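You operate a simulated robot arm through the tools that you are given. There is no shell and no other tool. Be economical: measure what you need, move in short steps, check, and stop when the job is done.

The job below is to be done with a simulated two-armed robot. You get a single attempt, and the scene is never put back.

JOB
Take the packing card and put it on the ply table top. Take the pipe saddle and leave it on the vice bench top. Put the line wiper on the fitting bench top. Take the boss bracket on the narrow table top and put it away on the parts stand top. Put the carton labelled "grommets" from the ply table top on the fitting bench top and the carton labelled "washers" on the steel table top. Lift the wire shield open. The order is free. Set down upright: packing card, pipe saddle, line wiper, boss bracket, carton.

Only the result counts: the job must be done as asked and must still hold three seconds after the hand-in. Knocking over, shifting, dropping, spilling or breaking anything else fails it.

ROBOT AND FRAMES
Two 7-joint arms with two-finger parallel grippers on one trunk, on a base that drives. Base frame: it is fixed to the floor where the robot stands at the start and does not move with it; the origin is under the middle of the robot, x ahead of it, y to its left, z up; the surface under the hand at the start is at about z = 880. Lengths are in mm, angles in degrees, forces in N, time in s.
The left shoulder is at the start at [20, 113, 1272], the right one opposite. With the tool pointing down near the work surface each hand reaches from about 200 to 600 mm from the robot's upright axis, wherever it stands, measured 20 degrees to its own side. Places, roughly: boss bracket (15x6x7 cm) [-1300, 900, 800]; fitting bench top [900, 900, 900]; grommet carton, rivet carton, washer carton [-1000, 2000, 750]; line wiper (9x6x10 cm) [-1100, 800, 800]; packing card [500, 0, 1000]; parts stand top [-4000, 0, 600]; pipe saddle (19x6x10 cm) [300, 100, 900]; ply table top [-900, 2100, 800]; steel table top [-1900, -1000, 800]; vice bench top [-3200, -600, 900]; wire shield [-4500, 600, 1200]. Payload 1.57 kg a hand.
The tool frame of a hand sits at the grasp point between the pads (the TCP): z along the fingers, y along the line on which they close. The tips reach 30 mm beyond it. The gripper opens to 80 mm. The fingers are 17 mm wide and 12 mm thick; the gripper's body (40 by 82 mm) begins 80 mm behind the TCP.
Orientation is that of the tool frame in the base frame, as a unit quaternion [w, x, y, z]. With the fingers straight down and closing along the base's y, the tool's x points along the base's -x, its y along +y and its z along -z.

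CONTROLS
- The arms move only by the tool jog_arm. It takes "left_moves", "right_moves" or both (then of equal length, played together; a hand with none holds still); each is a list of rows, each a list of 7 numbers: the shift along the tool's x, y, z in mm, then the turn, a rotation vector about the tool's x, y, z in degrees, then the gripper command, from -1 (fully open) to 1 (shut), values between in proportion. In form: [[tx, ty, tz, rx, ry, rz, grip], ...]. A call has 1 to 8 rows; each row is the pose to reach, as a shift and turn from the pose commanded when the call began, along the tool's axes at that moment. A row lasts 0.2 s, in which the tool goes at most 50 mm and 8.6 degrees; a call with a longer step from one row to the next is refused whole, and so is a gripper value outside its range. A pose out of reach is approached as far as the arm can. The call stops where the force on the tool passes 40 N (or 10 N more than at its start, if that is more) or the arm is blocked; 0.2 s more then pass. Each finger travels about 45 mm/s and halts on what it meets, pressing with about 42 N; the grip force reading is that of the motor and also rises with nothing between the fingers. The clock runs only during rows and for 0.2 s after the last one: add rows that repeat a pose to give the fingers time. It gives the time, the measured TCP pose, the force on the tool (base axes), the opening and the grip force at its end, in the units of the frame above (readings bear some noise), with the torque about the TCP (base axes, N m) and any sound that the robot's microphone picked up.
- Cameras (640 x 400 px; columns grow to the right, rows downward): "scene" is now at [90.2, 23.4, 1386.4]; the picture's right is [0.30, -0.95, 0.00], its down [-0.64, -0.20, -0.74] and it looks along [0.71, 0.22, -0.67] (base axes); focal length 255 px, centre (320, 200). "left" rides on the left gripper at [72, 7, -122] in its tool frame; the picture's right is [-0.09, 1.00, 0.00], its down [-0.84, -0.08, -0.54] and it looks along [-0.54, -0.05, 0.84] (tool axes); focal length 238 px, centre (320, 200). "right" rides on the right gripper at [72, -7, -122] in its tool frame; the picture's right is [0.09, 1.00, 0.00], its down [-0.84, 0.08, -0.54] and it looks along [-0.54, 0.05, 0.84] (tool axes); focal length 238 px, centre (320, 200). There is no depth. A picture from a camera that has moved, and an enlarged one, comes with that camera's place and axes in the base frame and with its lens.
- get_image(camera): a new picture of that camera. The clock stands still meanwhile.
- slide_trunk(by): slides the trunk up (or, below 0, down) by that many mm; the arms and the scene camera ride with it, the base frame stays. It gives what a move gives, with no picture.
- roll_base(legs): drives the robot by 1 to 6 legs, each [ahead, left, turn to the left] in mm, mm and degrees, along the robot's own axes; the way and the turn of a leg run together, so that a leg with both is an arc; at most 1500 mm and 180 degrees a leg. The arms and the cameras ride along, it lands a little off, and it stops where it bumps. It gives what a move gives.
- aim_head(pan, tilt): turns the head with the scene camera to pan (to the left, within 80 degrees either way) and tilt (down, from -29 to 69), counted from straight ahead of the robot. It gives what a move gives.
- zoom(camera, box): a new picture of the part [left, top, right, bottom] of that camera's present view, enlarged. The clock stands still meanwhile.
- sign_off(): hands the job in; it is judged then, once.

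Go step by step. Nothing tells you exact positions but the pictures and the camera data: compare them with the known pose of the tool, close in by small moves and look again before you grip or let go. The budget is 196 turns and 176 pictures, counting those below and the enlarged ones. Unless the task says otherwise, let go and move clear before handing in, and close with one line.

The tools are called after "Request:" by a JSON object that holds its "name" and its "arguments". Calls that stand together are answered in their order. jog_arm: Moves the arms, as the interface text tells. Its arguments: {"type":"object","properties":{"left_moves":{"type":"array","items":{"type":"array","items":{"type":"number"}}},"right_moves":{"type":"array","items":{"type":"array","items":{"type":"number"}}}},"required":[]} The other tools are called the same way: slide_trunk (by) slides the trunk up or down; roll_base (legs) drives the base; aim_head (pan, tilt) turns the head that bears the scene camera; get_image (camera) takes a picture; zoom (camera, box) takes an enlarged picture of a part of a camera's view; sign_off () hands the job in.

At the start:

```text
time: 0.0
left_position: [320.3, 347.0, 1139.7]
left_orientation: [0.001, 0.0, 1.0, 0.0]
left_contact_force: [-0.4, 0.0, 0.0]
left_moment: [0.0, 0.02, 0.01]
left_opening: 80.1
left_finger_force: 0.0
right_position: [398.9, -23.1, 1196.9]
right_orientation: [0.0, 0.0, 1.0, 0.0]
right_contact_force: [-0.3, -0.1, -0.5]
right_moment: [0.03, 0.02, 0.01]
right_opening: 80.0
right_finger_force: 0.1
trunk travel left (down, up): [-325.0, 245.0]
robot x, y, heading: [2.7, -0.9, 0.1]
head pan, tilt: [17.5, 42.1]
```

scene: 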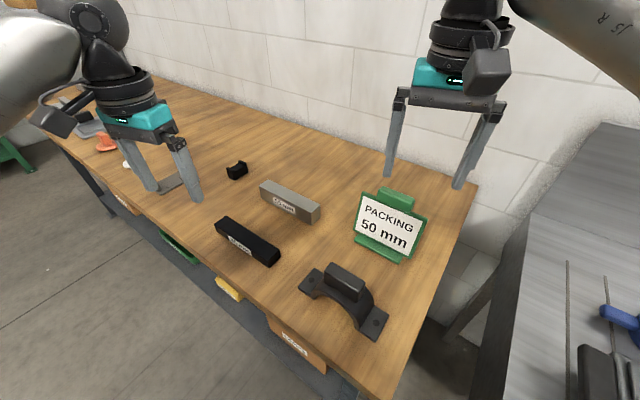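
right: 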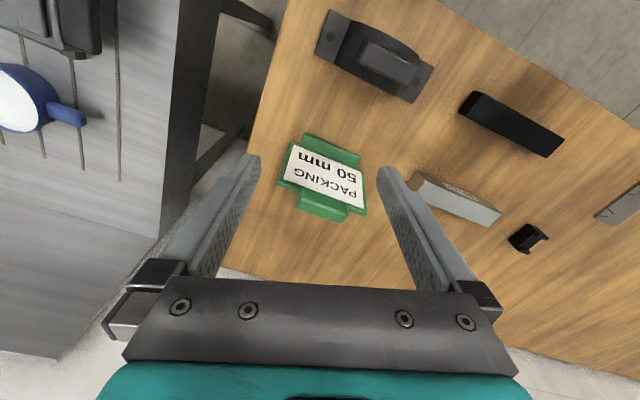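
left: 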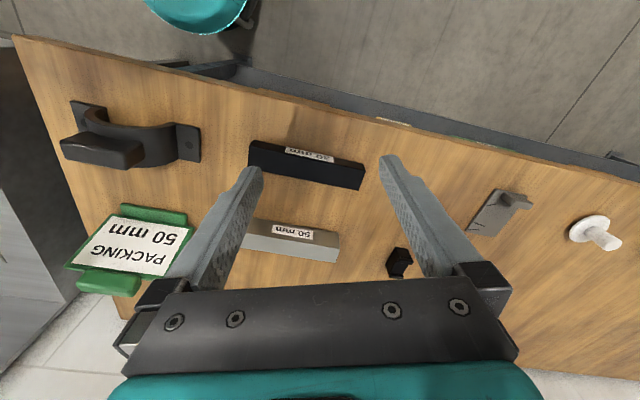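

I see the bench ahead with the packing card (about [530, -15]) and the pipe saddle nearer to me. I'll look closer at both before moving.

Request:
{"name": "zoom", "arguments": {"camera": "scene", "box": [280, 160, 460, 360]}}

Request:
{"name": "zoom", "arguments": {"camera": "right", "box": [240, 0, 480, 240]}}

```text
2.00 times, centred on (370, 260) of scene
camera zoom: at [90.2, 23.4, 1386.4], right [0.3, -0.95, 0.0], down [-0.64, -0.2, -0.74], along [0.71, 0.22, -0.67], focal length 510 px, centre (220, 80)
```

zoom: 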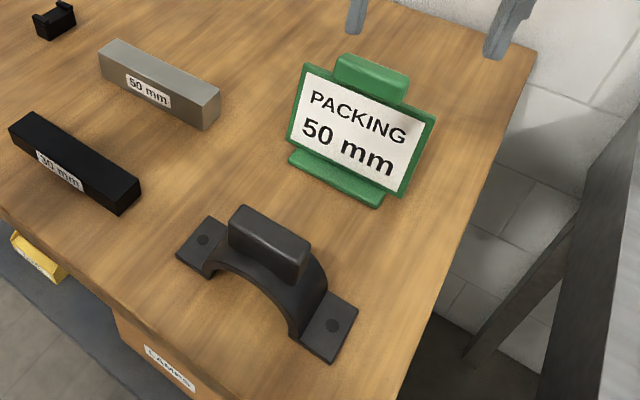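

```text
1.67 times, centred on (360, 120) of right
camera zoom: at [328.3, -31.2, 1318.6], right [-0.09, 1.0, 0.0], down [0.84, 0.08, 0.54], along [0.54, 0.05, -0.84], focal length 397 px, centre (253, 333)
```

zoom: 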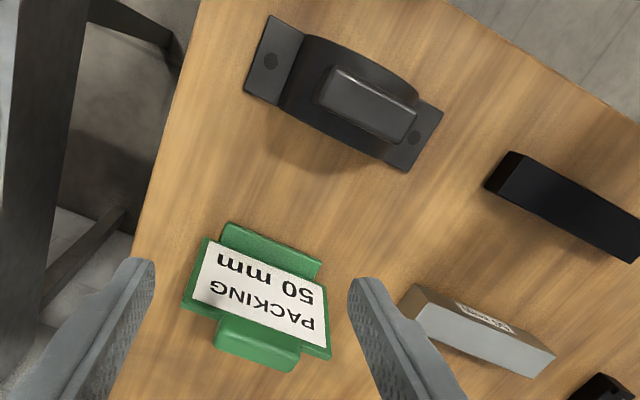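

The card's tab tops out near z≈1025 at about [530, -10] and the card is yawed roughly 10–17°. I'll turn the right hand to close across it and look from above.

Request:
{"name": "jog_arm", "arguments": {"right_moves": [[-16, 1, 0, 0, 0, -8.5, -1], [-33, 3, 0, 0, 0, -17, -1], [-50, 4, 0, 0, 0, -25.5, -1], [-66, 6, 0, 0, 0, -34, -1], [-82, 8, 0, 0, 0, -42.5, -1], [-98, 9, 0, 0, 0, -51, -1], [-115, 11, 0, 0, 0, -59.5, -1], [-131, 12, 0, 0, 0, -68, -1]]}}

Request:
{"name": "get_image", "arguments": {"camera": "right"}}

Request:
{"name": "get_image", "arguments": {"camera": "scene"}}

```text
time: 1.8
left_position: [316.1, 346.0, 1141.5]
left_orientation: [0.003, 0.0, 1.0, 0.001]
left_contact_force: [-1.4, -0.1, 0.0]
left_moment: [0.04, -0.1, 0.04]
left_opening: 79.8
left_finger_force: 0.1
right_position: [396.8, -60.6, 1264.1]
right_orientation: [0.009, -0.5, 0.866, 0.005]
right_contact_force: [-0.9, -1.2, 0.6]
right_moment: [0.03, -0.14, 0.01]
right_opening: 79.9
right_finger_force: 0.0
right hand out of reach, approached as far as the arm can: row 6, 7, 8
trunk travel left (down, up): [-325.0, 245.0]
robot x, y, heading: [1.1, 1.6, 0.0]
head pan, tilt: [17.5, 42.1]
```

```text
170 pictures are left
camera right: at [365.7, -128.6, 1384.8], right [-0.91, 0.42, 0.0], down [0.35, 0.75, 0.56], along [0.24, 0.51, -0.83], focal length 238 px, centre (320, 200)
```

right: 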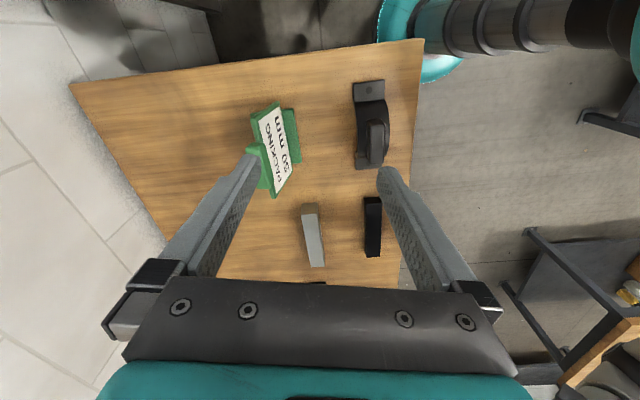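

```text
169 pictures are left
camera scene: at [84.5, 22.4, 1387.0], right [0.3, -0.95, 0.0], down [-0.64, -0.2, -0.75], along [0.71, 0.22, -0.67], focal length 255 px, centre (320, 200)
```

scene: 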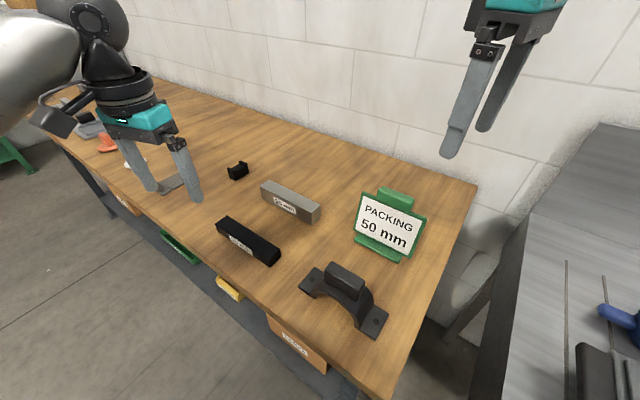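

The arm ran out of reach at that height; raising the trunk will help. The card's yaw comes out near 12°, so I'll want a total turn of -78°.

Request:
{"name": "slide_trunk", "arguments": {"by": 120}}

```text
time: 3.3
left_position: [320.1, 346.9, 1259.5]
left_orientation: [0.0, 0.0, 1.0, 0.0]
left_contact_force: [0.4, 0.1, 0.7]
left_moment: [0.0, 0.01, 0.04]
left_opening: 80.1
left_finger_force: 0.0
right_position: [403.5, -58.1, 1383.0]
right_orientation: [0.007, -0.499, 0.867, 0.005]
right_contact_force: [0.2, 1.0, 0.6]
right_moment: [-0.02, 0.0, 0.03]
right_opening: 80.2
right_finger_force: 0.1
trunk travel left (down, up): [-445.0, 125.0]
robot x, y, heading: [1.0, -2.6, 0.1]
head pan, tilt: [17.5, 42.1]
```

Now I lower the right hand over the card and complete the turn.

Request:
{"name": "jog_arm", "arguments": {"right_moves": [[0, 0, 40, 0, 0, -3, -1], [0, 0, 80, 0, 0, -6, -1], [-20, -16, 120, 0, 0, -9, -1], [-45, -37, 150, 0, 0, -12, -1], [-70, -58, 180, 0, 0, -15, -1], [-99, -81, 200, 0, 0, -18, -1], [-99, -81, 200, 0, 0, -18, -1]]}}

Request:
{"name": "get_image", "arguments": {"camera": "right"}}

Request:
{"name": "get_image", "arguments": {"camera": "scene"}}

```text
time: 4.9
left_position: [321.6, 347.4, 1260.3]
left_orientation: [0.001, 0.001, 1.0, 0.0]
left_contact_force: [0.5, 0.5, 0.6]
left_moment: [0.0, 0.0, 0.04]
left_opening: 80.0
left_finger_force: 0.0
right_position: [380.7, -51.9, 1223.2]
right_orientation: [0.05, -0.582, 0.812, -0.025]
right_contact_force: [0.2, -0.1, 0.1]
right_moment: [0.01, 0.01, 0.01]
right_opening: 79.9
right_finger_force: 0.2
right hand out of reach, approached as far as the arm can: row 2, 3, 4, 5, 6, 7
trunk travel left (down, up): [-445.0, 125.0]
robot x, y, heading: [2.1, -0.0, 0.1]
head pan, tilt: [17.5, 42.1]
```

```text
168 pictures are left
camera right: at [350.5, -125.7, 1341.0], right [-0.97, 0.23, -0.1], down [0.13, 0.81, 0.58], along [0.22, 0.54, -0.81], focal length 238 px, centre (320, 200)
```

right: 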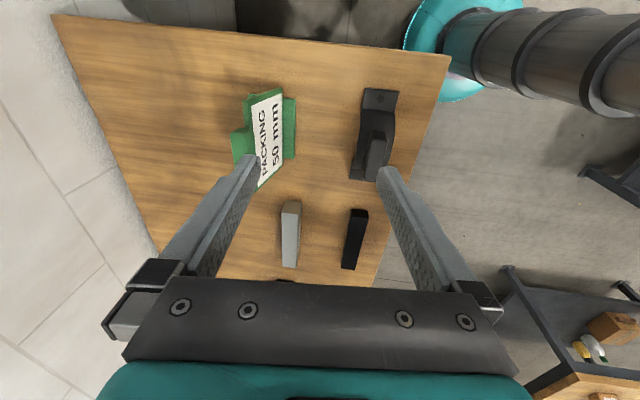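

```text
167 pictures are left
camera scene: at [90.4, 23.5, 1506.4], right [0.3, -0.95, 0.0], down [-0.64, -0.2, -0.74], along [0.71, 0.22, -0.67], focal length 255 px, centre (320, 200)
```

scene: 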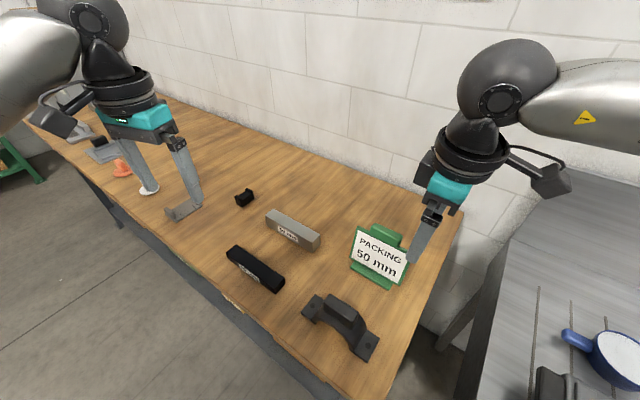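

The right wrist runs out here. If I turn the robot 17° right to face the bench squarely, the card will lie about 15° to the left at 530 mm, good for the left hand.

Request:
{"name": "roll_base", "arguments": {"legs": [[0, 0, -17]]}}

Request:
{"name": "aim_head", "arguments": {"pan": 10, "tilt": 50}}

Request:
{"name": "jog_arm", "arguments": {"left_moves": [[0, 0, 0, 0, 0, -8.5, -1], [0, 0, 0, 0, 0, -17, -1], [0, 0, 0, 0, 0, -25.5, -1], [0, 0, 0, 0, 0, -34, -1], [0, 0, 0, 0, 0, -42.5, -1], [0, 0, 0, 0, 0, -51, -1], [0, 0, 0, 0, 0, -59.5, -1], [0, 0, 0, 0, 0, -68, -1]]}}

Request:
{"name": "get_image", "arguments": {"camera": "scene"}}

```text
time: 6.3
left_position: [409.2, 238.2, 1261.0]
left_orientation: [0.0, 0.147, 0.989, -0.001]
left_contact_force: [0.7, 0.3, 0.0]
left_moment: [0.0, 0.01, 0.0]
left_opening: 80.3
left_finger_force: 0.1
right_position: [348.9, -160.7, 1223.4]
right_orientation: [0.047, -0.456, 0.888, -0.031]
right_contact_force: [0.0, -0.2, -0.4]
right_moment: [-0.03, -0.01, 0.04]
right_opening: 79.8
right_finger_force: 0.0
trunk travel left (down, up): [-445.0, 125.0]
robot x, y, heading: [1.8, 1.3, -17.0]
head pan, tilt: [17.5, 42.1]
```

```text
time: 7.0
left_position: [407.8, 238.6, 1260.1]
left_orientation: [0.0, 0.147, 0.989, 0.0]
left_contact_force: [-0.1, -0.1, 0.2]
left_moment: [0.02, -0.02, 0.0]
left_opening: 80.3
left_finger_force: 0.0
right_position: [348.5, -160.1, 1222.1]
right_orientation: [0.046, -0.456, 0.888, -0.031]
right_contact_force: [0.0, 0.4, -0.3]
right_moment: [-0.01, 0.01, -0.01]
right_opening: 80.0
right_finger_force: 0.1
trunk travel left (down, up): [-445.0, 125.0]
robot x, y, heading: [-2.3, -1.3, -16.9]
head pan, tilt: [10.0, 50.0]
```

```text
time: 8.8
left_position: [408.6, 238.5, 1259.6]
left_orientation: [0.001, -0.432, 0.902, 0.0]
left_contact_force: [-0.7, -0.2, 0.0]
left_moment: [-0.02, 0.02, -0.01]
left_opening: 79.9
left_finger_force: 0.0
right_position: [348.5, -160.2, 1224.2]
right_orientation: [0.046, -0.456, 0.888, -0.031]
right_contact_force: [0.7, -0.1, 0.1]
right_moment: [0.04, 0.03, -0.01]
right_opening: 80.0
right_finger_force: 0.0
trunk travel left (down, up): [-445.0, 125.0]
robot x, y, heading: [2.4, 1.4, -16.9]
head pan, tilt: [10.0, 50.0]
```

```text
166 pictures are left
camera scene: at [86.5, -13.9, 1495.3], right [-0.12, -0.99, 0.0], down [-0.76, 0.09, -0.64], along [0.64, -0.08, -0.77], focal length 255 px, centre (320, 200)
```

scene: 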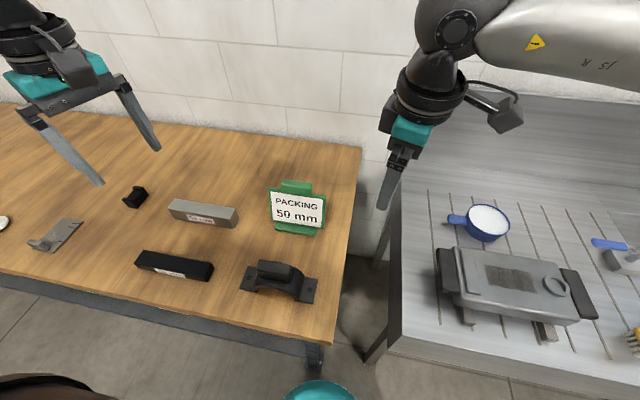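

The left hand turned freely. Next I bring it over the card's tab at [531, -11], still well above.

Request:
{"name": "jog_arm", "arguments": {"left_moves": [[16, -36, 16, 0, 0, -4, -1], [33, -72, 32, 0, 0, -8, -1], [50, -108, 48, 0, 0, -12, -1], [67, -144, 63, 0, 0, -16, -1], [84, -180, 79, 0, 0, -20, -1], [101, -216, 95, 0, 0, -24, -1], [117, -251, 110, 0, 0, -27, -1], [117, -251, 110, 0, 0, -27, -1]]}}

Request:
{"name": "get_image", "arguments": {"camera": "left"}}

Request:
{"name": "get_image", "arguments": {"camera": "scene"}}

```text
time: 10.6
left_position: [529.0, -9.8, 1148.8]
left_orientation: [0.0, -0.63, 0.777, 0.0]
left_contact_force: [0.5, 0.2, -0.4]
left_moment: [-0.04, 0.01, 0.02]
left_opening: 80.1
left_finger_force: 0.0
right_position: [347.9, -160.2, 1222.7]
right_orientation: [0.047, -0.457, 0.888, -0.032]
right_contact_force: [0.2, 0.1, -0.1]
right_moment: [0.01, 0.02, 0.01]
right_opening: 79.9
right_finger_force: 0.0
trunk travel left (down, up): [-445.0, 125.0]
robot x, y, heading: [0.5, 2.2, -16.8]
head pan, tilt: [10.0, 50.0]
```

```text
165 pictures are left
camera left: at [507.0, -78.1, 1270.8], right [-0.96, 0.3, 0.0], down [0.25, 0.8, 0.54], along [0.16, 0.52, -0.84], focal length 238 px, centre (320, 200)
```

left: 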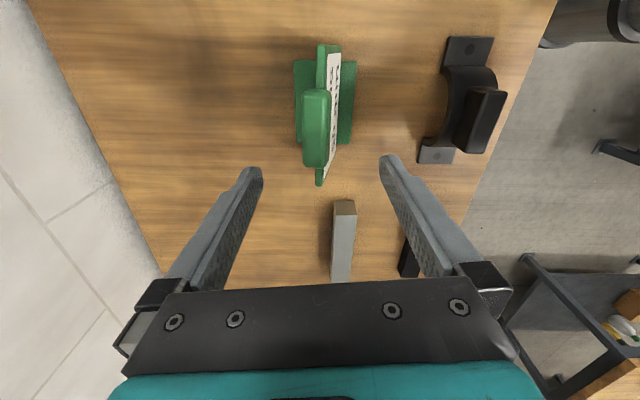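

```text
164 pictures are left
camera scene: at [86.3, -13.0, 1495.3], right [-0.12, -0.99, 0.0], down [-0.76, 0.09, -0.64], along [0.64, -0.08, -0.77], focal length 255 px, centre (320, 200)
```

scene: 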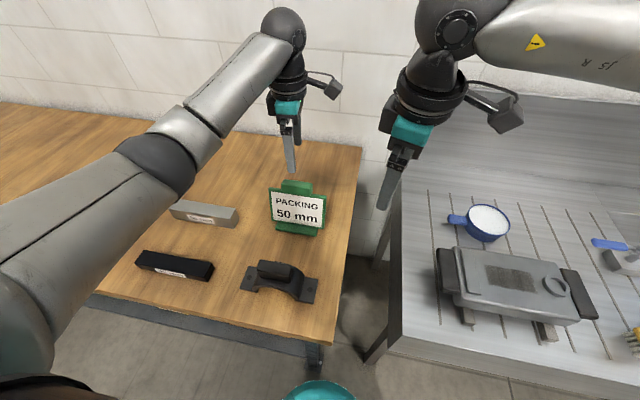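

The tab lies nicely between the fingers (centre ≈ [533, -9], about 22 mm thick, yaw ≈ 17°). I descend around it, then check.

Request:
{"name": "jog_arm", "arguments": {"left_moves": [[-1, -4, 40, 0, 0, 5, -1], [-1, -4, 80, 0, 0, 5, -1], [-1, -4, 110, 0, 0, 5, -1], [-1, -4, 130, 0, 0, 5, -1]]}}

Request:
{"name": "get_image", "arguments": {"camera": "left"}}

Request:
{"name": "zoom", "arguments": {"camera": "scene", "box": [220, 120, 380, 260]}}

```text
time: 11.6
left_position: [532.9, -9.7, 1020.1]
left_orientation: [0.001, -0.595, 0.803, 0.001]
left_contact_force: [-0.2, -0.4, 0.5]
left_moment: [0.0, -0.03, -0.02]
left_opening: 80.0
left_finger_force: 0.0
right_position: [347.9, -160.0, 1223.0]
right_orientation: [0.046, -0.456, 0.888, -0.031]
right_contact_force: [0.1, -0.6, -0.3]
right_moment: [0.01, 0.0, -0.01]
right_opening: 79.7
right_finger_force: 0.1
trunk travel left (down, up): [-445.0, 125.0]
robot x, y, heading: [0.9, 1.7, -17.1]
head pan, tilt: [10.0, 50.0]
```

```text
163 pictures are left
camera left: at [505.3, -76.9, 1140.7], right [-0.93, 0.38, 0.0], down [0.32, 0.78, 0.54], along [0.2, 0.5, -0.84], focal length 238 px, centre (320, 200)
```

left: 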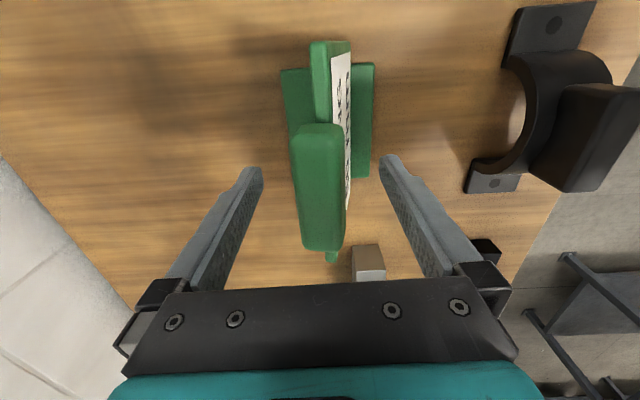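

```text
2.86 times, centred on (300, 190) of scene
camera zoom: at [86.5, -14.0, 1495.3], right [-0.12, -0.99, 0.0], down [-0.76, 0.09, -0.64], along [0.64, -0.08, -0.77], focal length 728 px, centre (377, 229)
```

zoom: 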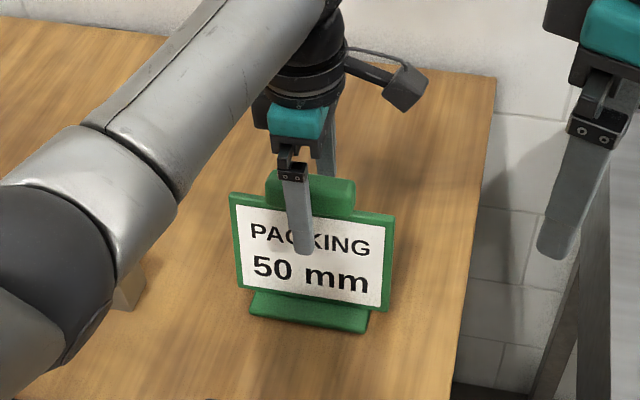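

The tab is centred between the fingers with both axes lined up. Close on it.

Request:
{"name": "jog_arm", "arguments": {"left_moves": [[0, 0, 0, 0, 0, 0, 0.2], [0, 0, 0, 0, 0, 0, 1], [0, 0, 0, 0, 0, 0, 1], [0, 0, 0, 0, 0, 0, 1], [0, 0, 0, 0, 0, 0, 1]]}}

Request:
{"name": "jog_arm", "arguments": {"left_moves": [[0, 0, -20, 0, 0, 0, 1], [0, 0, -60, 0, 0, 0, 1], [0, 0, -100, 0, 0, 0, 1]]}}

Request:
{"name": "get_image", "arguments": {"camera": "scene"}}

Request:
{"name": "get_image", "arguments": {"camera": "left"}}

```text
time: 12.8
left_position: [533.3, -11.6, 1020.8]
left_orientation: [0.0, -0.596, 0.803, 0.0]
left_contact_force: [-2.1, 0.6, 6.5]
left_moment: [0.22, 0.69, 0.17]
left_opening: 32.2
left_finger_force: 32.6
right_position: [348.2, -161.1, 1223.5]
right_orientation: [0.046, -0.456, 0.888, -0.032]
right_contact_force: [0.2, -0.3, -0.3]
right_moment: [-0.01, -0.03, -0.02]
right_opening: 80.1
right_finger_force: 0.1
trunk travel left (down, up): [-445.0, 125.0]
robot x, y, heading: [-2.2, 0.1, -16.8]
head pan, tilt: [10.0, 50.0]
```

```text
time: 13.6
left_position: [533.4, -10.5, 1119.9]
left_orientation: [-0.001, -0.595, 0.804, 0.0]
left_contact_force: [-0.4, 0.2, -2.6]
left_moment: [0.03, 0.03, 0.03]
left_opening: 27.9
left_finger_force: 38.1
right_position: [349.0, -160.5, 1222.4]
right_orientation: [0.046, -0.456, 0.888, -0.031]
right_contact_force: [-1.0, 0.7, 0.0]
right_moment: [-0.01, -0.01, -0.01]
right_opening: 79.9
right_finger_force: 0.1
trunk travel left (down, up): [-445.0, 125.0]
robot x, y, heading: [2.1, -2.1, -17.0]
head pan, tilt: [10.0, 50.0]
```

```text
161 pictures are left
camera scene: at [86.8, -13.7, 1495.2], right [-0.12, -0.99, 0.0], down [-0.76, 0.09, -0.64], along [0.64, -0.08, -0.77], focal length 255 px, centre (320, 200)
```

scene: 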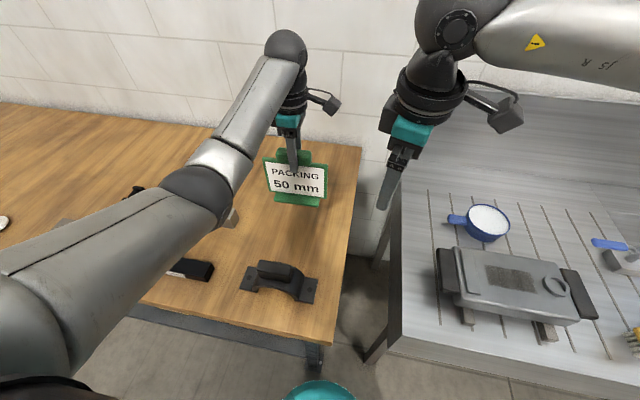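

```text
160 pictures are left
camera left: at [505.7, -77.4, 1241.3], right [-0.93, 0.38, 0.0], down [0.32, 0.78, 0.54], along [0.2, 0.5, -0.84], focal length 238 px, centre (320, 200)
```

left: 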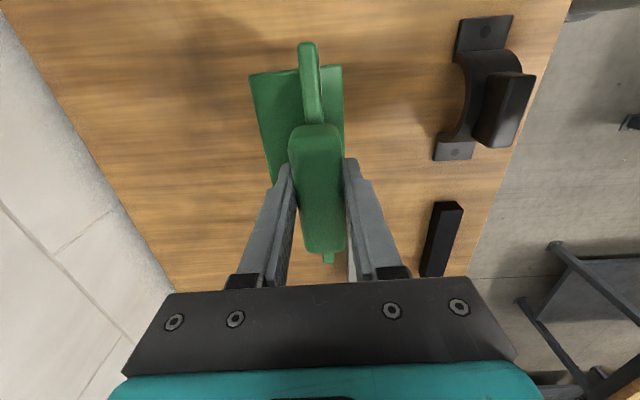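

The card is held and lifted (it swung a little in the grip, so I'll level it when placing). I look around before driving.

Request:
{"name": "aim_head", "arguments": {"pan": 80, "tilt": 25}}

Request:
{"name": "get_image", "arguments": {"camera": "scene"}}

Request:
{"name": "aim_head", "arguments": {"pan": -80, "tilt": 25}}

Request:
{"name": "get_image", "arguments": {"camera": "scene"}}

```text
time: 15.0
left_position: [534.4, -11.1, 1119.3]
left_orientation: [0.0, -0.595, 0.803, 0.0]
left_contact_force: [0.0, 0.7, -2.8]
left_moment: [0.02, 0.04, -0.02]
left_opening: 27.7
left_finger_force: 38.0
right_position: [348.6, -160.4, 1222.8]
right_orientation: [0.047, -0.456, 0.888, -0.03]
right_contact_force: [-0.1, -0.8, 0.1]
right_moment: [0.02, 0.02, -0.02]
right_opening: 80.1
right_finger_force: 0.0
trunk travel left (down, up): [-445.0, 125.0]
robot x, y, heading: [-4.7, 0.6, -17.0]
head pan, tilt: [80.0, 25.0]
```

```text
159 pictures are left
camera scene: at [52.1, 77.5, 1532.7], right [0.89, -0.45, 0.0], down [-0.19, -0.38, -0.91], along [0.41, 0.81, -0.42], focal length 255 px, centre (320, 200)
```

scene: 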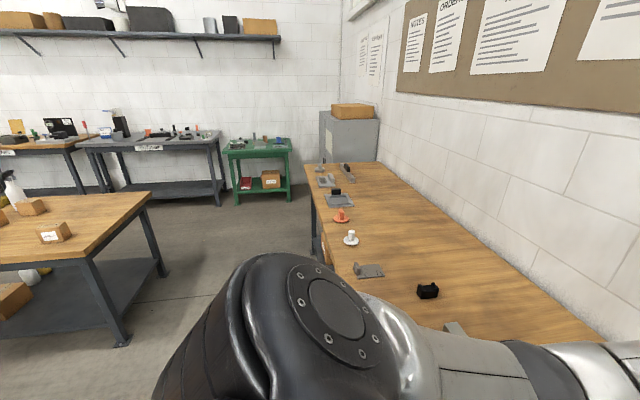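

```text
time: 17.4
left_position: [534.0, -10.4, 1118.8]
left_orientation: [0.0, -0.595, 0.804, 0.0]
left_contact_force: [0.1, 0.1, -3.3]
left_moment: [0.01, 0.02, 0.0]
left_opening: 27.8
left_finger_force: 37.7
right_position: [348.5, -161.2, 1223.2]
right_orientation: [0.047, -0.456, 0.888, -0.031]
right_contact_force: [-0.2, 0.4, 0.8]
right_moment: [0.03, 0.04, -0.01]
right_opening: 80.2
right_finger_force: 0.0
trunk travel left (down, up): [-445.0, 125.0]
robot x, y, heading: [-0.3, 0.2, -17.2]
head pan, tilt: [-80.0, 25.0]
```

```text
158 pictures are left
camera scene: at [-0.8, -96.1, 1532.7], right [-0.99, 0.12, 0.0], down [0.05, 0.42, -0.91], along [-0.11, -0.9, -0.42], focal length 255 px, centre (320, 200)
```

scene: 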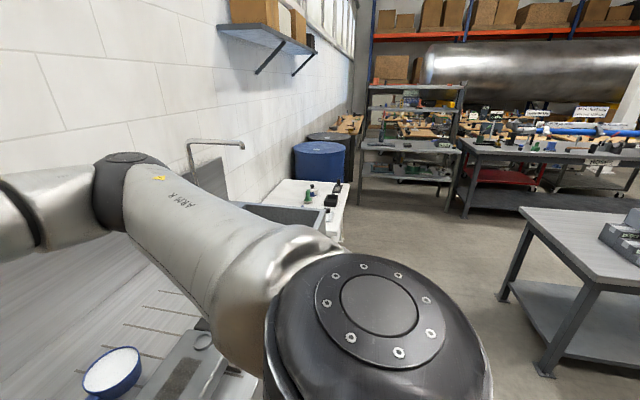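

The wooden table back-left with cartons is the ply table, near corner around [-460, 1370]. I tuck the arms in, then back off a little and turn to view it.

Request:
{"name": "jog_arm", "arguments": {"left_moves": [[-10, 32, -20, 0, 0, 0, 1], [-20, 64, -40, 0, 0, 0, 1], [-30, 96, -60, 0, 0, 0, 1], [-40, 128, -80, 0, 0, 0, 1], [-50, 160, -100, 0, 0, 0, 1]], "right_moves": [[28, -9, 0, 0, 0, 0, -1], [56, -18, 0, 0, 0, 0, -1], [84, -27, 0, 0, 0, 0, -1], [112, -36, 0, 0, 0, 0, -1], [141, -47, 0, 0, 0, 0, -1]]}}

Request:
{"name": "roll_base", "arguments": {"legs": [[-250, 0, 0], [0, 0, 90]]}}

Request:
{"name": "aim_head", "arguments": {"pan": 20, "tilt": 28}}

Request:
{"name": "get_image", "arguments": {"camera": "scene"}}

```text
time: 18.6
left_position: [392.8, 83.7, 1220.8]
left_orientation: [0.001, -0.595, 0.804, 0.0]
left_contact_force: [-0.5, 0.7, -1.9]
left_moment: [0.01, -0.01, 0.0]
left_opening: 27.8
left_finger_force: 37.8
right_position: [294.1, -201.6, 1216.9]
right_orientation: [0.047, -0.457, 0.888, -0.032]
right_contact_force: [-0.7, 0.0, 0.1]
right_moment: [0.01, -0.02, 0.0]
right_opening: 80.3
right_finger_force: 0.1
right hand out of reach, approached as far as the arm can: row 1, 2, 3, 4, 5
trunk travel left (down, up): [-445.0, 125.0]
robot x, y, heading: [-2.4, -0.9, -17.0]
head pan, tilt: [-80.0, 25.0]
```

```text
time: 24.2
left_position: [-317.6, 470.4, 1220.2]
left_orientation: [0.0, 0.988, -0.155, 0.0]
left_contact_force: [0.1, 0.2, -2.1]
left_moment: [-0.03, 0.02, 0.03]
left_opening: 27.7
left_finger_force: 38.5
right_position: [-34.9, 366.5, 1217.6]
right_orientation: [-0.055, 0.948, -0.312, -0.01]
right_contact_force: [0.1, 0.0, -0.2]
right_moment: [-0.01, 0.03, 0.01]
right_opening: 80.0
right_finger_force: 0.0
trunk travel left (down, up): [-445.0, 125.0]
robot x, y, heading: [-239.5, 70.5, 72.2]
head pan, tilt: [-80.0, 25.0]
```

```text
time: 26.0
left_position: [-317.9, 470.2, 1220.9]
left_orientation: [0.0, 0.988, -0.155, 0.0]
left_contact_force: [-0.3, -0.8, -2.4]
left_moment: [-0.03, 0.02, -0.03]
left_opening: 27.6
left_finger_force: 37.3
right_position: [-33.4, 365.7, 1216.3]
right_orientation: [-0.055, 0.948, -0.312, -0.01]
right_contact_force: [-0.5, -0.1, -0.5]
right_moment: [-0.01, -0.01, -0.01]
right_opening: 80.0
right_finger_force: 0.0
trunk travel left (down, up): [-445.0, 125.0]
robot x, y, heading: [-239.5, 70.7, 72.5]
head pan, tilt: [20.0, 28.0]
```

```text
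157 pictures are left
camera scene: at [-239.3, 172.1, 1527.9], right [1.0, 0.04, 0.0], down [0.02, -0.47, -0.88], along [-0.03, 0.88, -0.47], focal length 255 px, centre (320, 200)
```

scene: 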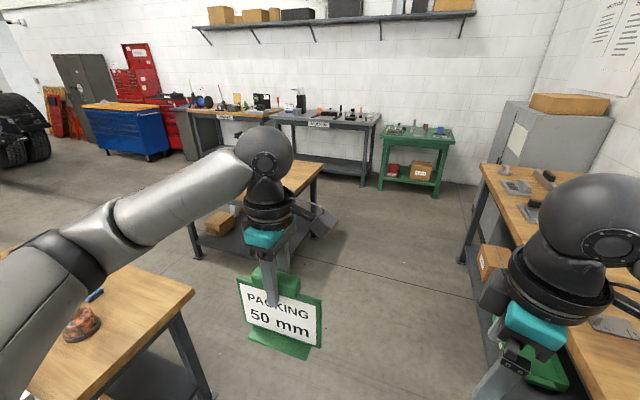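

My arm blocks the view of the ply table, so I drive forward into the aisle beside it and look left.

Request:
{"name": "roll_base", "arguments": {"legs": [[1250, 0, 0]]}}

Request:
{"name": "aim_head", "arguments": {"pan": 75, "tilt": 30}}

Request:
{"name": "get_image", "arguments": {"camera": "scene"}}

```text
time: 32.2
left_position: [57.0, 1645.4, 1220.5]
left_orientation: [0.0, 0.988, -0.153, 0.0]
left_contact_force: [-0.4, -0.4, -2.5]
left_moment: [-0.06, -0.03, 0.0]
left_opening: 27.6
left_finger_force: 38.2
right_position: [340.4, 1542.3, 1217.2]
right_orientation: [-0.055, 0.949, -0.311, -0.01]
right_contact_force: [0.1, 0.6, 0.0]
right_moment: [0.02, 0.02, 0.0]
right_opening: 80.1
right_finger_force: 0.0
trunk travel left (down, up): [-445.0, 125.0]
robot x, y, heading: [135.2, 1246.6, 72.3]
head pan, tilt: [20.0, 28.0]
```

```text
time: 33.5
left_position: [56.1, 1643.5, 1218.8]
left_orientation: [0.001, 0.988, -0.154, 0.001]
left_contact_force: [-0.5, 0.4, -2.5]
left_moment: [-0.03, 0.0, -0.03]
left_opening: 27.5
left_finger_force: 38.2
right_position: [339.6, 1541.9, 1216.0]
right_orientation: [-0.054, 0.949, -0.311, -0.01]
right_contact_force: [-0.5, 0.1, -0.1]
right_moment: [0.05, 0.01, -0.01]
right_opening: 80.3
right_finger_force: 0.1
trunk travel left (down, up): [-445.0, 125.0]
robot x, y, heading: [136.0, 1247.6, 72.3]
head pan, tilt: [75.0, 30.0]
```

```text
156 pictures are left
camera scene: at [63.5, 1304.8, 1524.8], right [0.54, 0.84, 0.0], down [0.42, -0.27, -0.87], along [-0.73, 0.47, -0.5], focal length 255 px, centre (320, 200)
```

scene: 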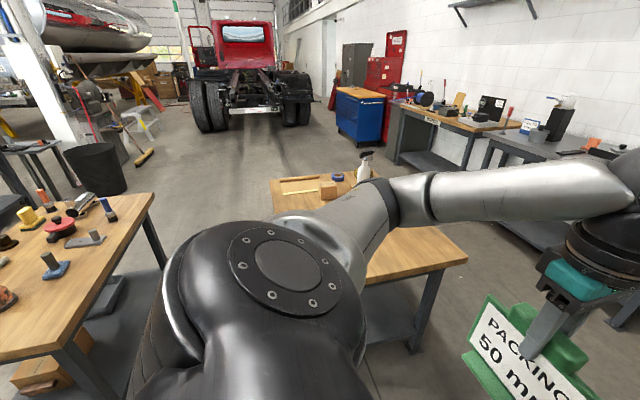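

The shoulder blocks this view; I turn to face the ply table's near side directly.

Request:
{"name": "roll_base", "arguments": {"legs": [[0, 0, 85]]}}

Request:
{"name": "aim_head", "arguments": {"pan": -15, "tilt": 35}}

Request:
{"name": "get_image", "arguments": {"camera": "scene"}}

```text
time: 37.5
left_position: [-267.1, 1199.5, 1220.1]
left_orientation: [0.001, 0.83, 0.558, 0.0]
left_contact_force: [0.2, -0.9, -2.2]
left_moment: [-0.01, -0.01, -0.03]
left_opening: 27.8
left_finger_force: 38.2
right_position: [-140.6, 1474.7, 1217.1]
right_orientation: [-0.033, 0.908, 0.415, -0.045]
right_contact_force: [0.5, 1.0, -0.3]
right_moment: [-0.03, -0.02, -0.02]
right_opening: 80.0
right_finger_force: 0.1
trunk travel left (down, up): [-445.0, 125.0]
robot x, y, heading: [133.2, 1247.7, 157.7]
head pan, tilt: [75.0, 30.0]
```

```text
time: 39.2
left_position: [-265.9, 1199.5, 1219.8]
left_orientation: [0.0, 0.83, 0.558, 0.0]
left_contact_force: [0.6, -0.6, -3.4]
left_moment: [0.05, -0.01, -0.05]
left_opening: 27.6
left_finger_force: 38.0
right_position: [-139.9, 1474.6, 1217.3]
right_orientation: [-0.033, 0.908, 0.415, -0.045]
right_contact_force: [0.5, 0.1, -0.2]
right_moment: [0.02, 0.02, 0.03]
right_opening: 80.1
right_finger_force: 0.0
trunk travel left (down, up): [-445.0, 125.0]
robot x, y, heading: [135.3, 1245.7, 157.8]
head pan, tilt: [-15.0, 35.0]
```

```text
155 pictures are left
camera scene: at [56.9, 1303.1, 1517.0], right [0.6, 0.8, 0.0], down [0.46, -0.35, -0.82], along [-0.65, 0.49, -0.57], focal length 255 px, centre (320, 200)
```

scene: 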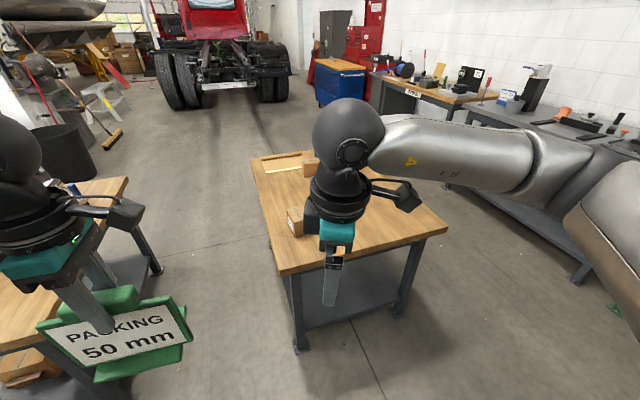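

The table's right edge runs from about [-493, 1533] to [-262, 2213]; a carton stands near its corner. I move to stand in front of that edge, squared to it.

Request:
{"name": "roll_base", "arguments": {"legs": [[0, -494, 0], [410, 0, 0], [0, 0, 3.2]]}}

Request:
{"name": "aim_head", "arguments": {"pan": 0, "tilt": 45}}

Request:
{"name": "get_image", "arguments": {"camera": "scene"}}

```text
time: 44.6
left_position: [-456.8, 1787.8, 1220.1]
left_orientation: [0.0, 0.814, 0.581, 0.0]
left_contact_force: [-0.4, -0.3, -2.7]
left_moment: [-0.02, -0.01, -0.01]
left_opening: 27.7
left_finger_force: 38.1
right_position: [-347.6, 2069.6, 1217.0]
right_orientation: [-0.032, 0.897, 0.439, -0.045]
right_contact_force: [0.6, -0.8, 0.4]
right_moment: [0.04, -0.02, -0.01]
right_opening: 80.1
right_finger_force: 0.1
trunk travel left (down, up): [-445.0, 125.0]
robot x, y, heading: [-60.2, 1860.6, 161.0]
head pan, tilt: [-15.0, 35.0]
```

```text
time: 45.4
left_position: [-457.4, 1788.6, 1220.3]
left_orientation: [0.0, 0.815, 0.58, 0.0]
left_contact_force: [0.0, -0.1, -3.0]
left_moment: [-0.01, -0.03, 0.01]
left_opening: 27.7
left_finger_force: 38.3
right_position: [-346.4, 2070.2, 1216.1]
right_orientation: [-0.031, 0.896, 0.44, -0.046]
right_contact_force: [0.2, -0.1, -0.2]
right_moment: [-0.02, 0.04, -0.01]
right_opening: 79.9
right_finger_force: 0.2
trunk travel left (down, up): [-445.0, 125.0]
robot x, y, heading: [-60.6, 1858.0, 160.8]
head pan, tilt: [0.0, 45.0]
```

```text
154 pictures are left
camera scene: at [-144.4, 1887.0, 1502.2], right [0.33, 0.94, 0.0], down [0.67, -0.23, -0.71], along [-0.67, 0.23, -0.71], focal length 255 px, centre (320, 200)
```

scene: 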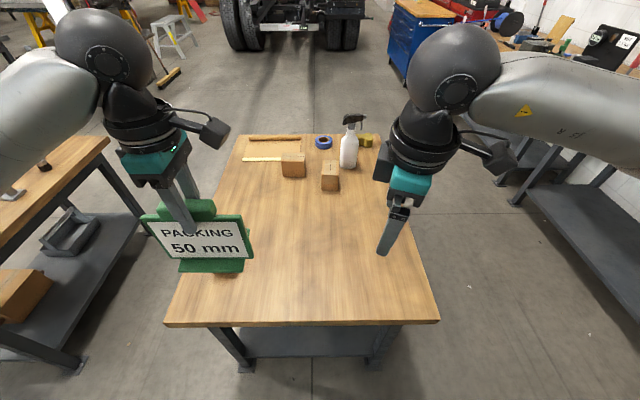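

The table is squared ahead, with two cartons far off and one hidden behind the card. I bring the card over the free front area and tilt the hand about 13° so its base is level again, hovering.

Request:
{"name": "jog_arm", "arguments": {"left_moves": [[15, -15, 40, -3, 0, 0, 1], [30, -30, 80, -6, 0, 0, 1], [45, -45, 115, -9, 0, 0, 1], [60, -60, 150, -11, 0, 0, 1], [75, -75, 180, -13, 0, 0, 1], [86, -88, 200, -13, 0, 0, 1]]}}

Request:
{"name": "get_image", "arguments": {"camera": "scene"}}

Request:
{"name": "get_image", "arguments": {"camera": "left"}}

```text
time: 46.8
left_position: [-513.2, 1899.2, 1019.0]
left_orientation: [0.093, 0.809, 0.576, 0.067]
left_contact_force: [0.0, -0.4, -2.7]
left_moment: [0.02, 0.04, -0.01]
left_opening: 27.7
left_finger_force: 37.8
right_position: [-346.1, 2069.9, 1217.4]
right_orientation: [-0.032, 0.897, 0.439, -0.045]
right_contact_force: [-0.3, 0.6, 0.0]
right_moment: [-0.01, -0.03, 0.01]
right_opening: 80.3
right_finger_force: 0.0
trunk travel left (down, up): [-445.0, 125.0]
robot x, y, heading: [-60.3, 1860.8, 160.7]
head pan, tilt: [0.0, 45.0]
```

```text
153 pictures are left
camera scene: at [-144.6, 1887.3, 1502.1], right [0.33, 0.95, 0.0], down [0.67, -0.23, -0.71], along [-0.67, 0.23, -0.71], focal length 255 px, centre (320, 200)
```

scene: 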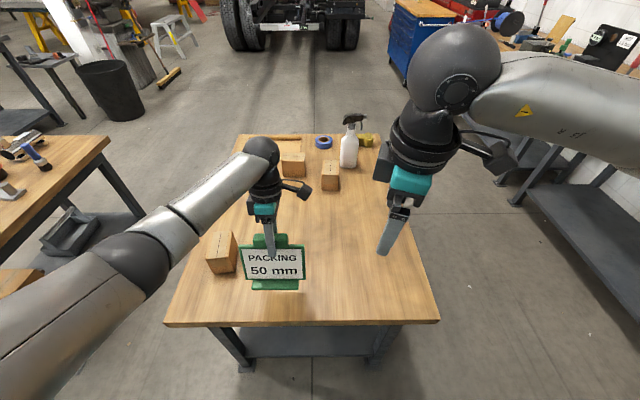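

```text
152 pictures are left
camera left: at [-510.1, 1975.0, 1138.4], right [0.89, -0.4, 0.23], down [-0.46, -0.73, 0.51], along [-0.04, -0.56, -0.83], focal length 238 px, centre (320, 200)
```

left: 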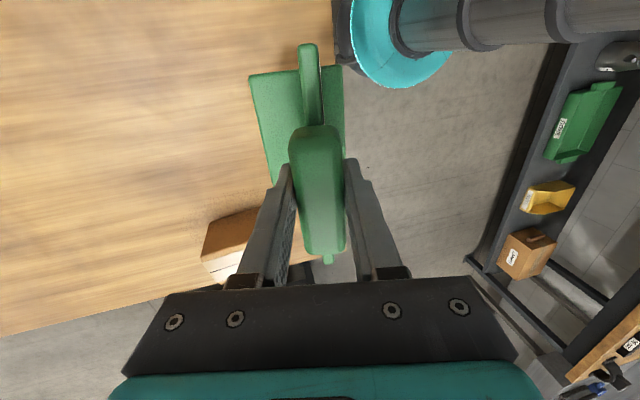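

The carton is clear of the card. The table top height is uncertain (≈755–800), so I lower most of the way then watch.

Request:
{"name": "jog_arm", "arguments": {"left_moves": [[0, -9, 40, 0, 0, 0, 1], [0, -18, 78, 0, 0, 0, 1], [0, -18, 78, 0, 0, 0, 1]]}}

Request:
{"name": "zoom", "arguments": {"camera": "scene", "box": [190, 200, 350, 330]}}

Request:
{"name": "get_image", "arguments": {"camera": "left"}}

```text
time: 47.6
left_position: [-512.2, 1897.7, 938.5]
left_orientation: [0.092, 0.809, 0.577, 0.065]
left_contact_force: [-0.7, 0.0, -3.0]
left_moment: [0.05, 0.04, 0.03]
left_opening: 27.7
left_finger_force: 37.9
right_position: [-347.8, 2070.1, 1216.7]
right_orientation: [-0.032, 0.896, 0.44, -0.046]
right_contact_force: [0.3, 0.5, 0.6]
right_moment: [0.01, 0.01, 0.01]
right_opening: 79.8
right_finger_force: 0.1
trunk travel left (down, up): [-445.0, 125.0]
robot x, y, heading: [-57.6, 1862.9, 160.9]
head pan, tilt: [0.0, 45.0]
```

```text
3.08 times, centred on (270, 265) of scene
camera zoom: at [-144.6, 1886.8, 1502.2], right [0.33, 0.95, 0.0], down [0.67, -0.23, -0.71], along [-0.67, 0.23, -0.71], focal length 784 px, centre (474, 0)
```

zoom: 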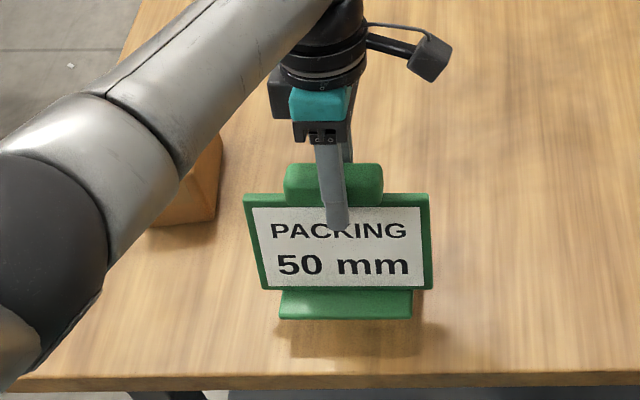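

```text
150 pictures are left
camera left: at [-509.5, 1973.3, 1058.3], right [0.89, -0.4, 0.22], down [-0.46, -0.73, 0.51], along [-0.04, -0.56, -0.83], focal length 238 px, centre (320, 200)
```

left: 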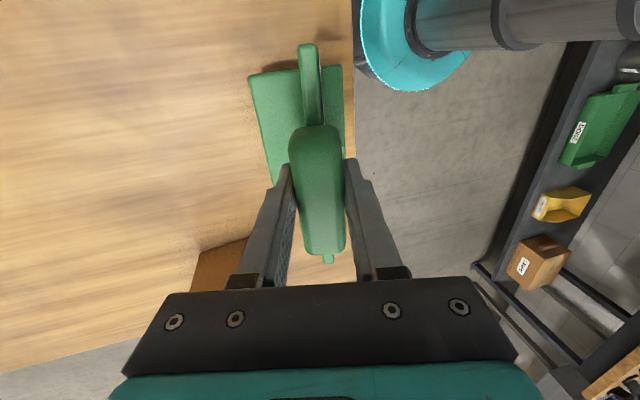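

There's still a visible gap above the shadow. Lower 25 mm, then in small steps.

Request:
{"name": "jog_arm", "arguments": {"left_moves": [[0, -3, 13, 0, 0, 0, 1], [0, -6, 24, 0, 0, 0, 1], [0, -6, 24, 0, 0, 0, 1]]}}

Request:
{"name": "zoom", "arguments": {"camera": "scene", "box": [240, 230, 340, 310]}}

```text
time: 48.4
left_position: [-513.2, 1898.2, 914.6]
left_orientation: [0.092, 0.809, 0.577, 0.066]
left_contact_force: [0.1, 0.3, -2.1]
left_moment: [0.02, 0.01, -0.01]
left_opening: 27.8
left_finger_force: 38.2
right_position: [-347.6, 2070.7, 1217.2]
right_orientation: [-0.032, 0.896, 0.44, -0.046]
right_contact_force: [0.1, -0.3, 0.7]
right_moment: [-0.01, 0.01, -0.04]
right_opening: 79.8
right_finger_force: 0.0
trunk travel left (down, up): [-445.0, 125.0]
robot x, y, heading: [-56.8, 1860.5, 161.0]
head pan, tilt: [0.0, 45.0]
```

```text
5.00 times, centred on (290, 270) of scene
camera zoom: at [-144.5, 1886.8, 1502.2], right [0.33, 0.95, 0.0], down [0.67, -0.23, -0.71], along [-0.67, 0.23, -0.71], focal length 1275 px, centre (470, -150)
```

zoom: 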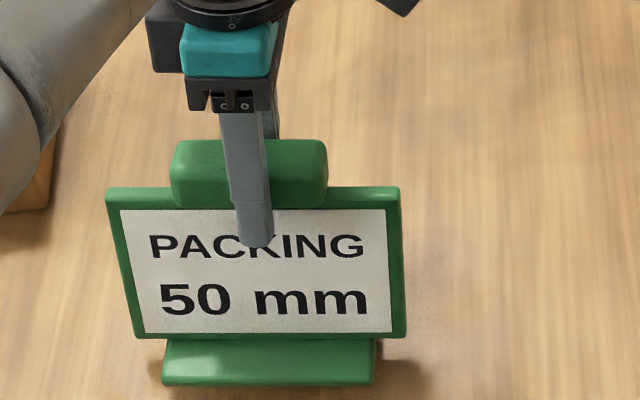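

Still a gap. I step down in small increments, watching for contact.

Request:
{"name": "jog_arm", "arguments": {"left_moves": [[0, -1, 4, 0, 0, 0, 1], [0, -2, 8, 0, 0, 0, 1], [0, -2, 8, 0, 0, 0, 1]]}}

Request:
{"name": "jog_arm", "arguments": {"left_moves": [[0, -1, 4, 0, 0, 0, 1], [0, -1, 6, 0, 0, 0, 1], [0, -1, 6, 0, 0, 0, 1]]}}

Request:
{"name": "zoom", "arguments": {"camera": "scene", "box": [240, 240, 340, 320]}}

```text
time: 49.2
left_position: [-512.2, 1898.9, 906.6]
left_orientation: [0.092, 0.809, 0.577, 0.064]
left_contact_force: [-0.7, -0.5, -3.1]
left_moment: [0.02, 0.02, 0.02]
left_opening: 27.5
left_finger_force: 38.2
right_position: [-346.9, 2070.3, 1216.9]
right_orientation: [-0.031, 0.897, 0.44, -0.046]
right_contact_force: [0.1, 0.4, 0.0]
right_moment: [-0.02, -0.01, 0.0]
right_opening: 79.9
right_finger_force: 0.1
trunk travel left (down, up): [-445.0, 125.0]
robot x, y, heading: [-59.3, 1857.2, 161.1]
head pan, tilt: [0.0, 45.0]
```

```text
time: 50.0
left_position: [-512.0, 1899.0, 900.1]
left_orientation: [0.092, 0.809, 0.577, 0.067]
left_contact_force: [0.4, -0.1, -3.4]
left_moment: [0.05, 0.01, 0.0]
left_opening: 27.7
left_finger_force: 38.1
right_position: [-346.4, 2069.8, 1216.8]
right_orientation: [-0.032, 0.896, 0.44, -0.046]
right_contact_force: [0.7, 0.2, 0.3]
right_moment: [0.02, 0.01, 0.01]
right_opening: 79.9
right_finger_force: 0.1
trunk travel left (down, up): [-445.0, 125.0]
robot x, y, heading: [-62.8, 1858.0, 160.9]
head pan, tilt: [0.0, 45.0]
```

```text
5.00 times, centred on (290, 280) of scene
camera zoom: at [-144.6, 1886.9, 1502.1], right [0.33, 0.95, 0.0], down [0.67, -0.23, -0.71], along [-0.67, 0.23, -0.71], focal length 1275 px, centre (470, -200)
```

zoom: 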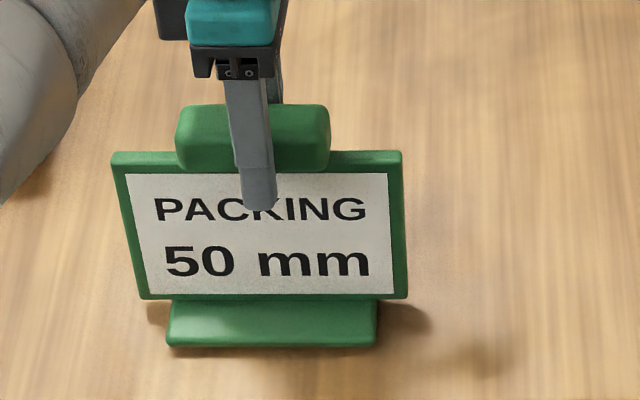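

Nearly touching; continue with tiny steps.

Request:
{"name": "jog_arm", "arguments": {"left_moves": [[0, -0.5, 2, 0, 0, 0, 1], [0, -1, 4, 0, 0, 0, 1], [0, -1, 4, 0, 0, 0, 1]]}}

Request:
{"name": "jog_arm", "arguments": {"left_moves": [[0, -0.5, 2, 0, 0, 0, 1], [0, -1, 3, 0, 0, 0, 1], [0, -1, 3, 0, 0, 0, 1]]}}

```text
time: 50.8
left_position: [-512.8, 1898.9, 896.5]
left_orientation: [0.092, 0.81, 0.576, 0.066]
left_contact_force: [0.5, -0.9, 3.9]
left_moment: [-0.35, 0.26, 0.03]
left_opening: 27.7
left_finger_force: 38.3
right_position: [-346.0, 2069.9, 1216.7]
right_orientation: [-0.032, 0.896, 0.44, -0.046]
right_contact_force: [0.6, 0.4, 0.3]
right_moment: [-0.01, 0.01, 0.01]
right_opening: 80.2
right_finger_force: 0.0
trunk travel left (down, up): [-445.0, 125.0]
robot x, y, heading: [-57.4, 1852.0, 161.0]
head pan, tilt: [0.0, 45.0]
```

```text
time: 51.6
left_position: [-511.3, 1899.1, 896.7]
left_orientation: [0.091, 0.81, 0.576, 0.064]
left_contact_force: [6.2, -3.6, 33.9]
left_moment: [-0.01, 0.26, 0.2]
left_opening: 27.4
left_finger_force: 37.9
right_position: [-343.3, 2069.2, 1219.4]
right_orientation: [-0.033, 0.896, 0.441, -0.047]
right_contact_force: [0.4, -0.2, -0.8]
right_moment: [-0.02, -0.02, -0.02]
right_opening: 80.2
right_finger_force: 0.1
trunk travel left (down, up): [-445.0, 125.0]
robot x, y, heading: [-57.2, 1856.8, 160.9]
head pan, tilt: [0.0, 45.0]
```

The base is flat on the table (contact at TCP z 896.6, little moment). I ease the push, open, and withdraw along the fingers.

Request:
{"name": "jog_arm", "arguments": {"left_moves": [[0, 0.5, -2.5, 0, 0, 0, 1], [0, 0.5, -2.5, 0, 0, 0, 0.3], [0, 0.5, -2.5, 0, 0, 0, -1], [0, 0.5, -2.5, 0, 0, 0, -1], [0, 0.5, -2.5, 0, 0, 0, -1], [0, 0.5, -2.5, 0, 0, 0, -1]]}}

Request:
{"name": "get_image", "arguments": {"camera": "left"}}

```text
time: 53.0
left_position: [-513.5, 1898.9, 895.8]
left_orientation: [0.092, 0.809, 0.577, 0.066]
left_contact_force: [0.3, 0.4, 0.1]
left_moment: [0.03, -0.01, 0.01]
left_opening: 79.8
left_finger_force: 0.0
right_position: [-346.9, 2069.8, 1217.7]
right_orientation: [-0.032, 0.896, 0.44, -0.045]
right_contact_force: [0.2, 0.1, -0.2]
right_moment: [0.0, 0.04, 0.0]
right_opening: 79.8
right_finger_force: 0.0
trunk travel left (down, up): [-445.0, 125.0]
robot x, y, heading: [-59.2, 1856.2, 161.0]
head pan, tilt: [0.0, 45.0]
```

```text
147 pictures are left
camera left: at [-509.8, 1974.0, 1015.9], right [0.89, -0.4, 0.22], down [-0.46, -0.73, 0.51], along [-0.04, -0.56, -0.83], focal length 238 px, centre (320, 200)
```

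left: 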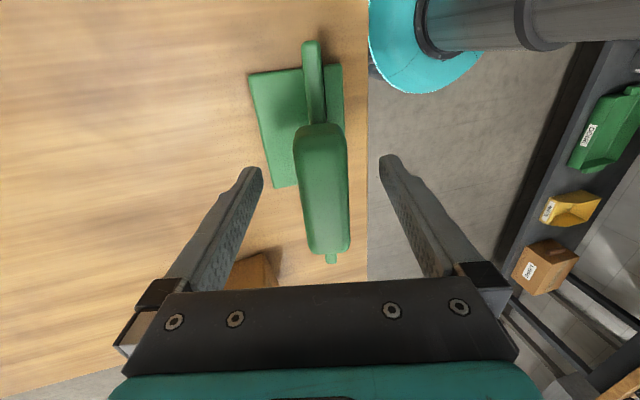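

The card stands by itself. I withdraw up, level the hand and look at the nearest carton.

Request:
{"name": "jog_arm", "arguments": {"left_moves": [[0, 0, -40, 0, 0, 0, -1], [0, 0, -80, 0, 0, 0, -1], [0, 0, -120, 0, 0, 0, -1], [0, 0, -160, 0, 0, 0, -1], [-25, 10, -190, 5, 0, 0, -1], [-50, 20, -220, 9, 0, 0, -1], [-75, 30, -240, 13, 0, 0, -1]]}}

Request:
{"name": "get_image", "arguments": {"camera": "left"}}

Request:
{"name": "get_image", "arguments": {"camera": "scene"}}

```text
time: 54.6
left_position: [-558.9, 1834.5, 1139.5]
left_orientation: [0.0, 0.815, 0.58, 0.0]
left_contact_force: [0.0, 0.7, -0.2]
left_moment: [0.02, -0.01, 0.02]
left_opening: 80.0
left_finger_force: 0.0
right_position: [-347.4, 2068.4, 1217.3]
right_orientation: [-0.033, 0.896, 0.44, -0.045]
right_contact_force: [-0.4, 0.1, -0.8]
right_moment: [0.02, -0.01, 0.03]
right_opening: 79.8
right_finger_force: 0.1
trunk travel left (down, up): [-445.0, 125.0]
robot x, y, heading: [-61.7, 1860.0, 161.0]
head pan, tilt: [0.0, 45.0]
```

```text
146 pictures are left
camera left: at [-530.5, 1901.1, 1259.0], right [0.91, -0.41, 0.0], down [-0.35, -0.77, 0.54], along [-0.22, -0.49, -0.84], focal length 238 px, centre (320, 200)
```

left: 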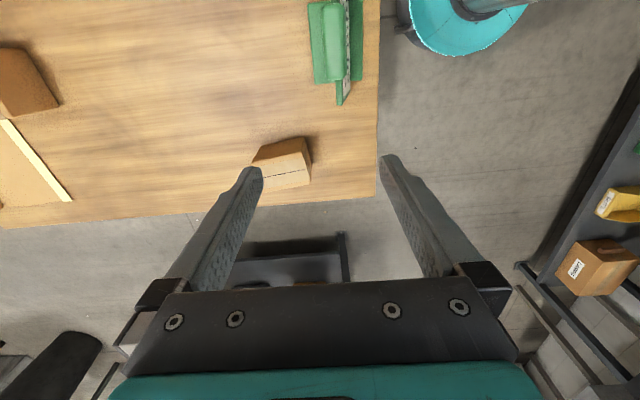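

```text
145 pictures are left
camera scene: at [-144.1, 1885.3, 1502.2], right [0.33, 0.95, 0.0], down [0.67, -0.23, -0.71], along [-0.67, 0.23, -0.71], focal length 255 px, centre (320, 200)
```

scene: 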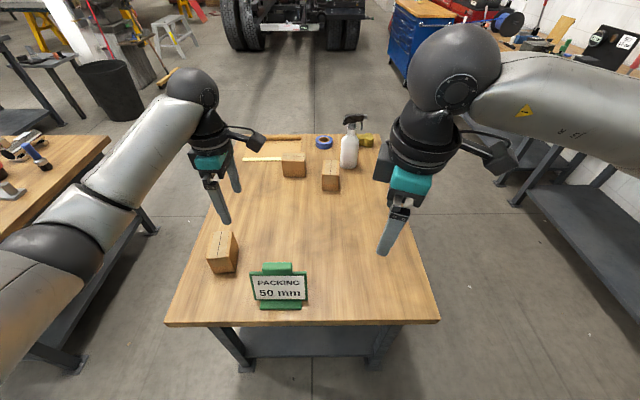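

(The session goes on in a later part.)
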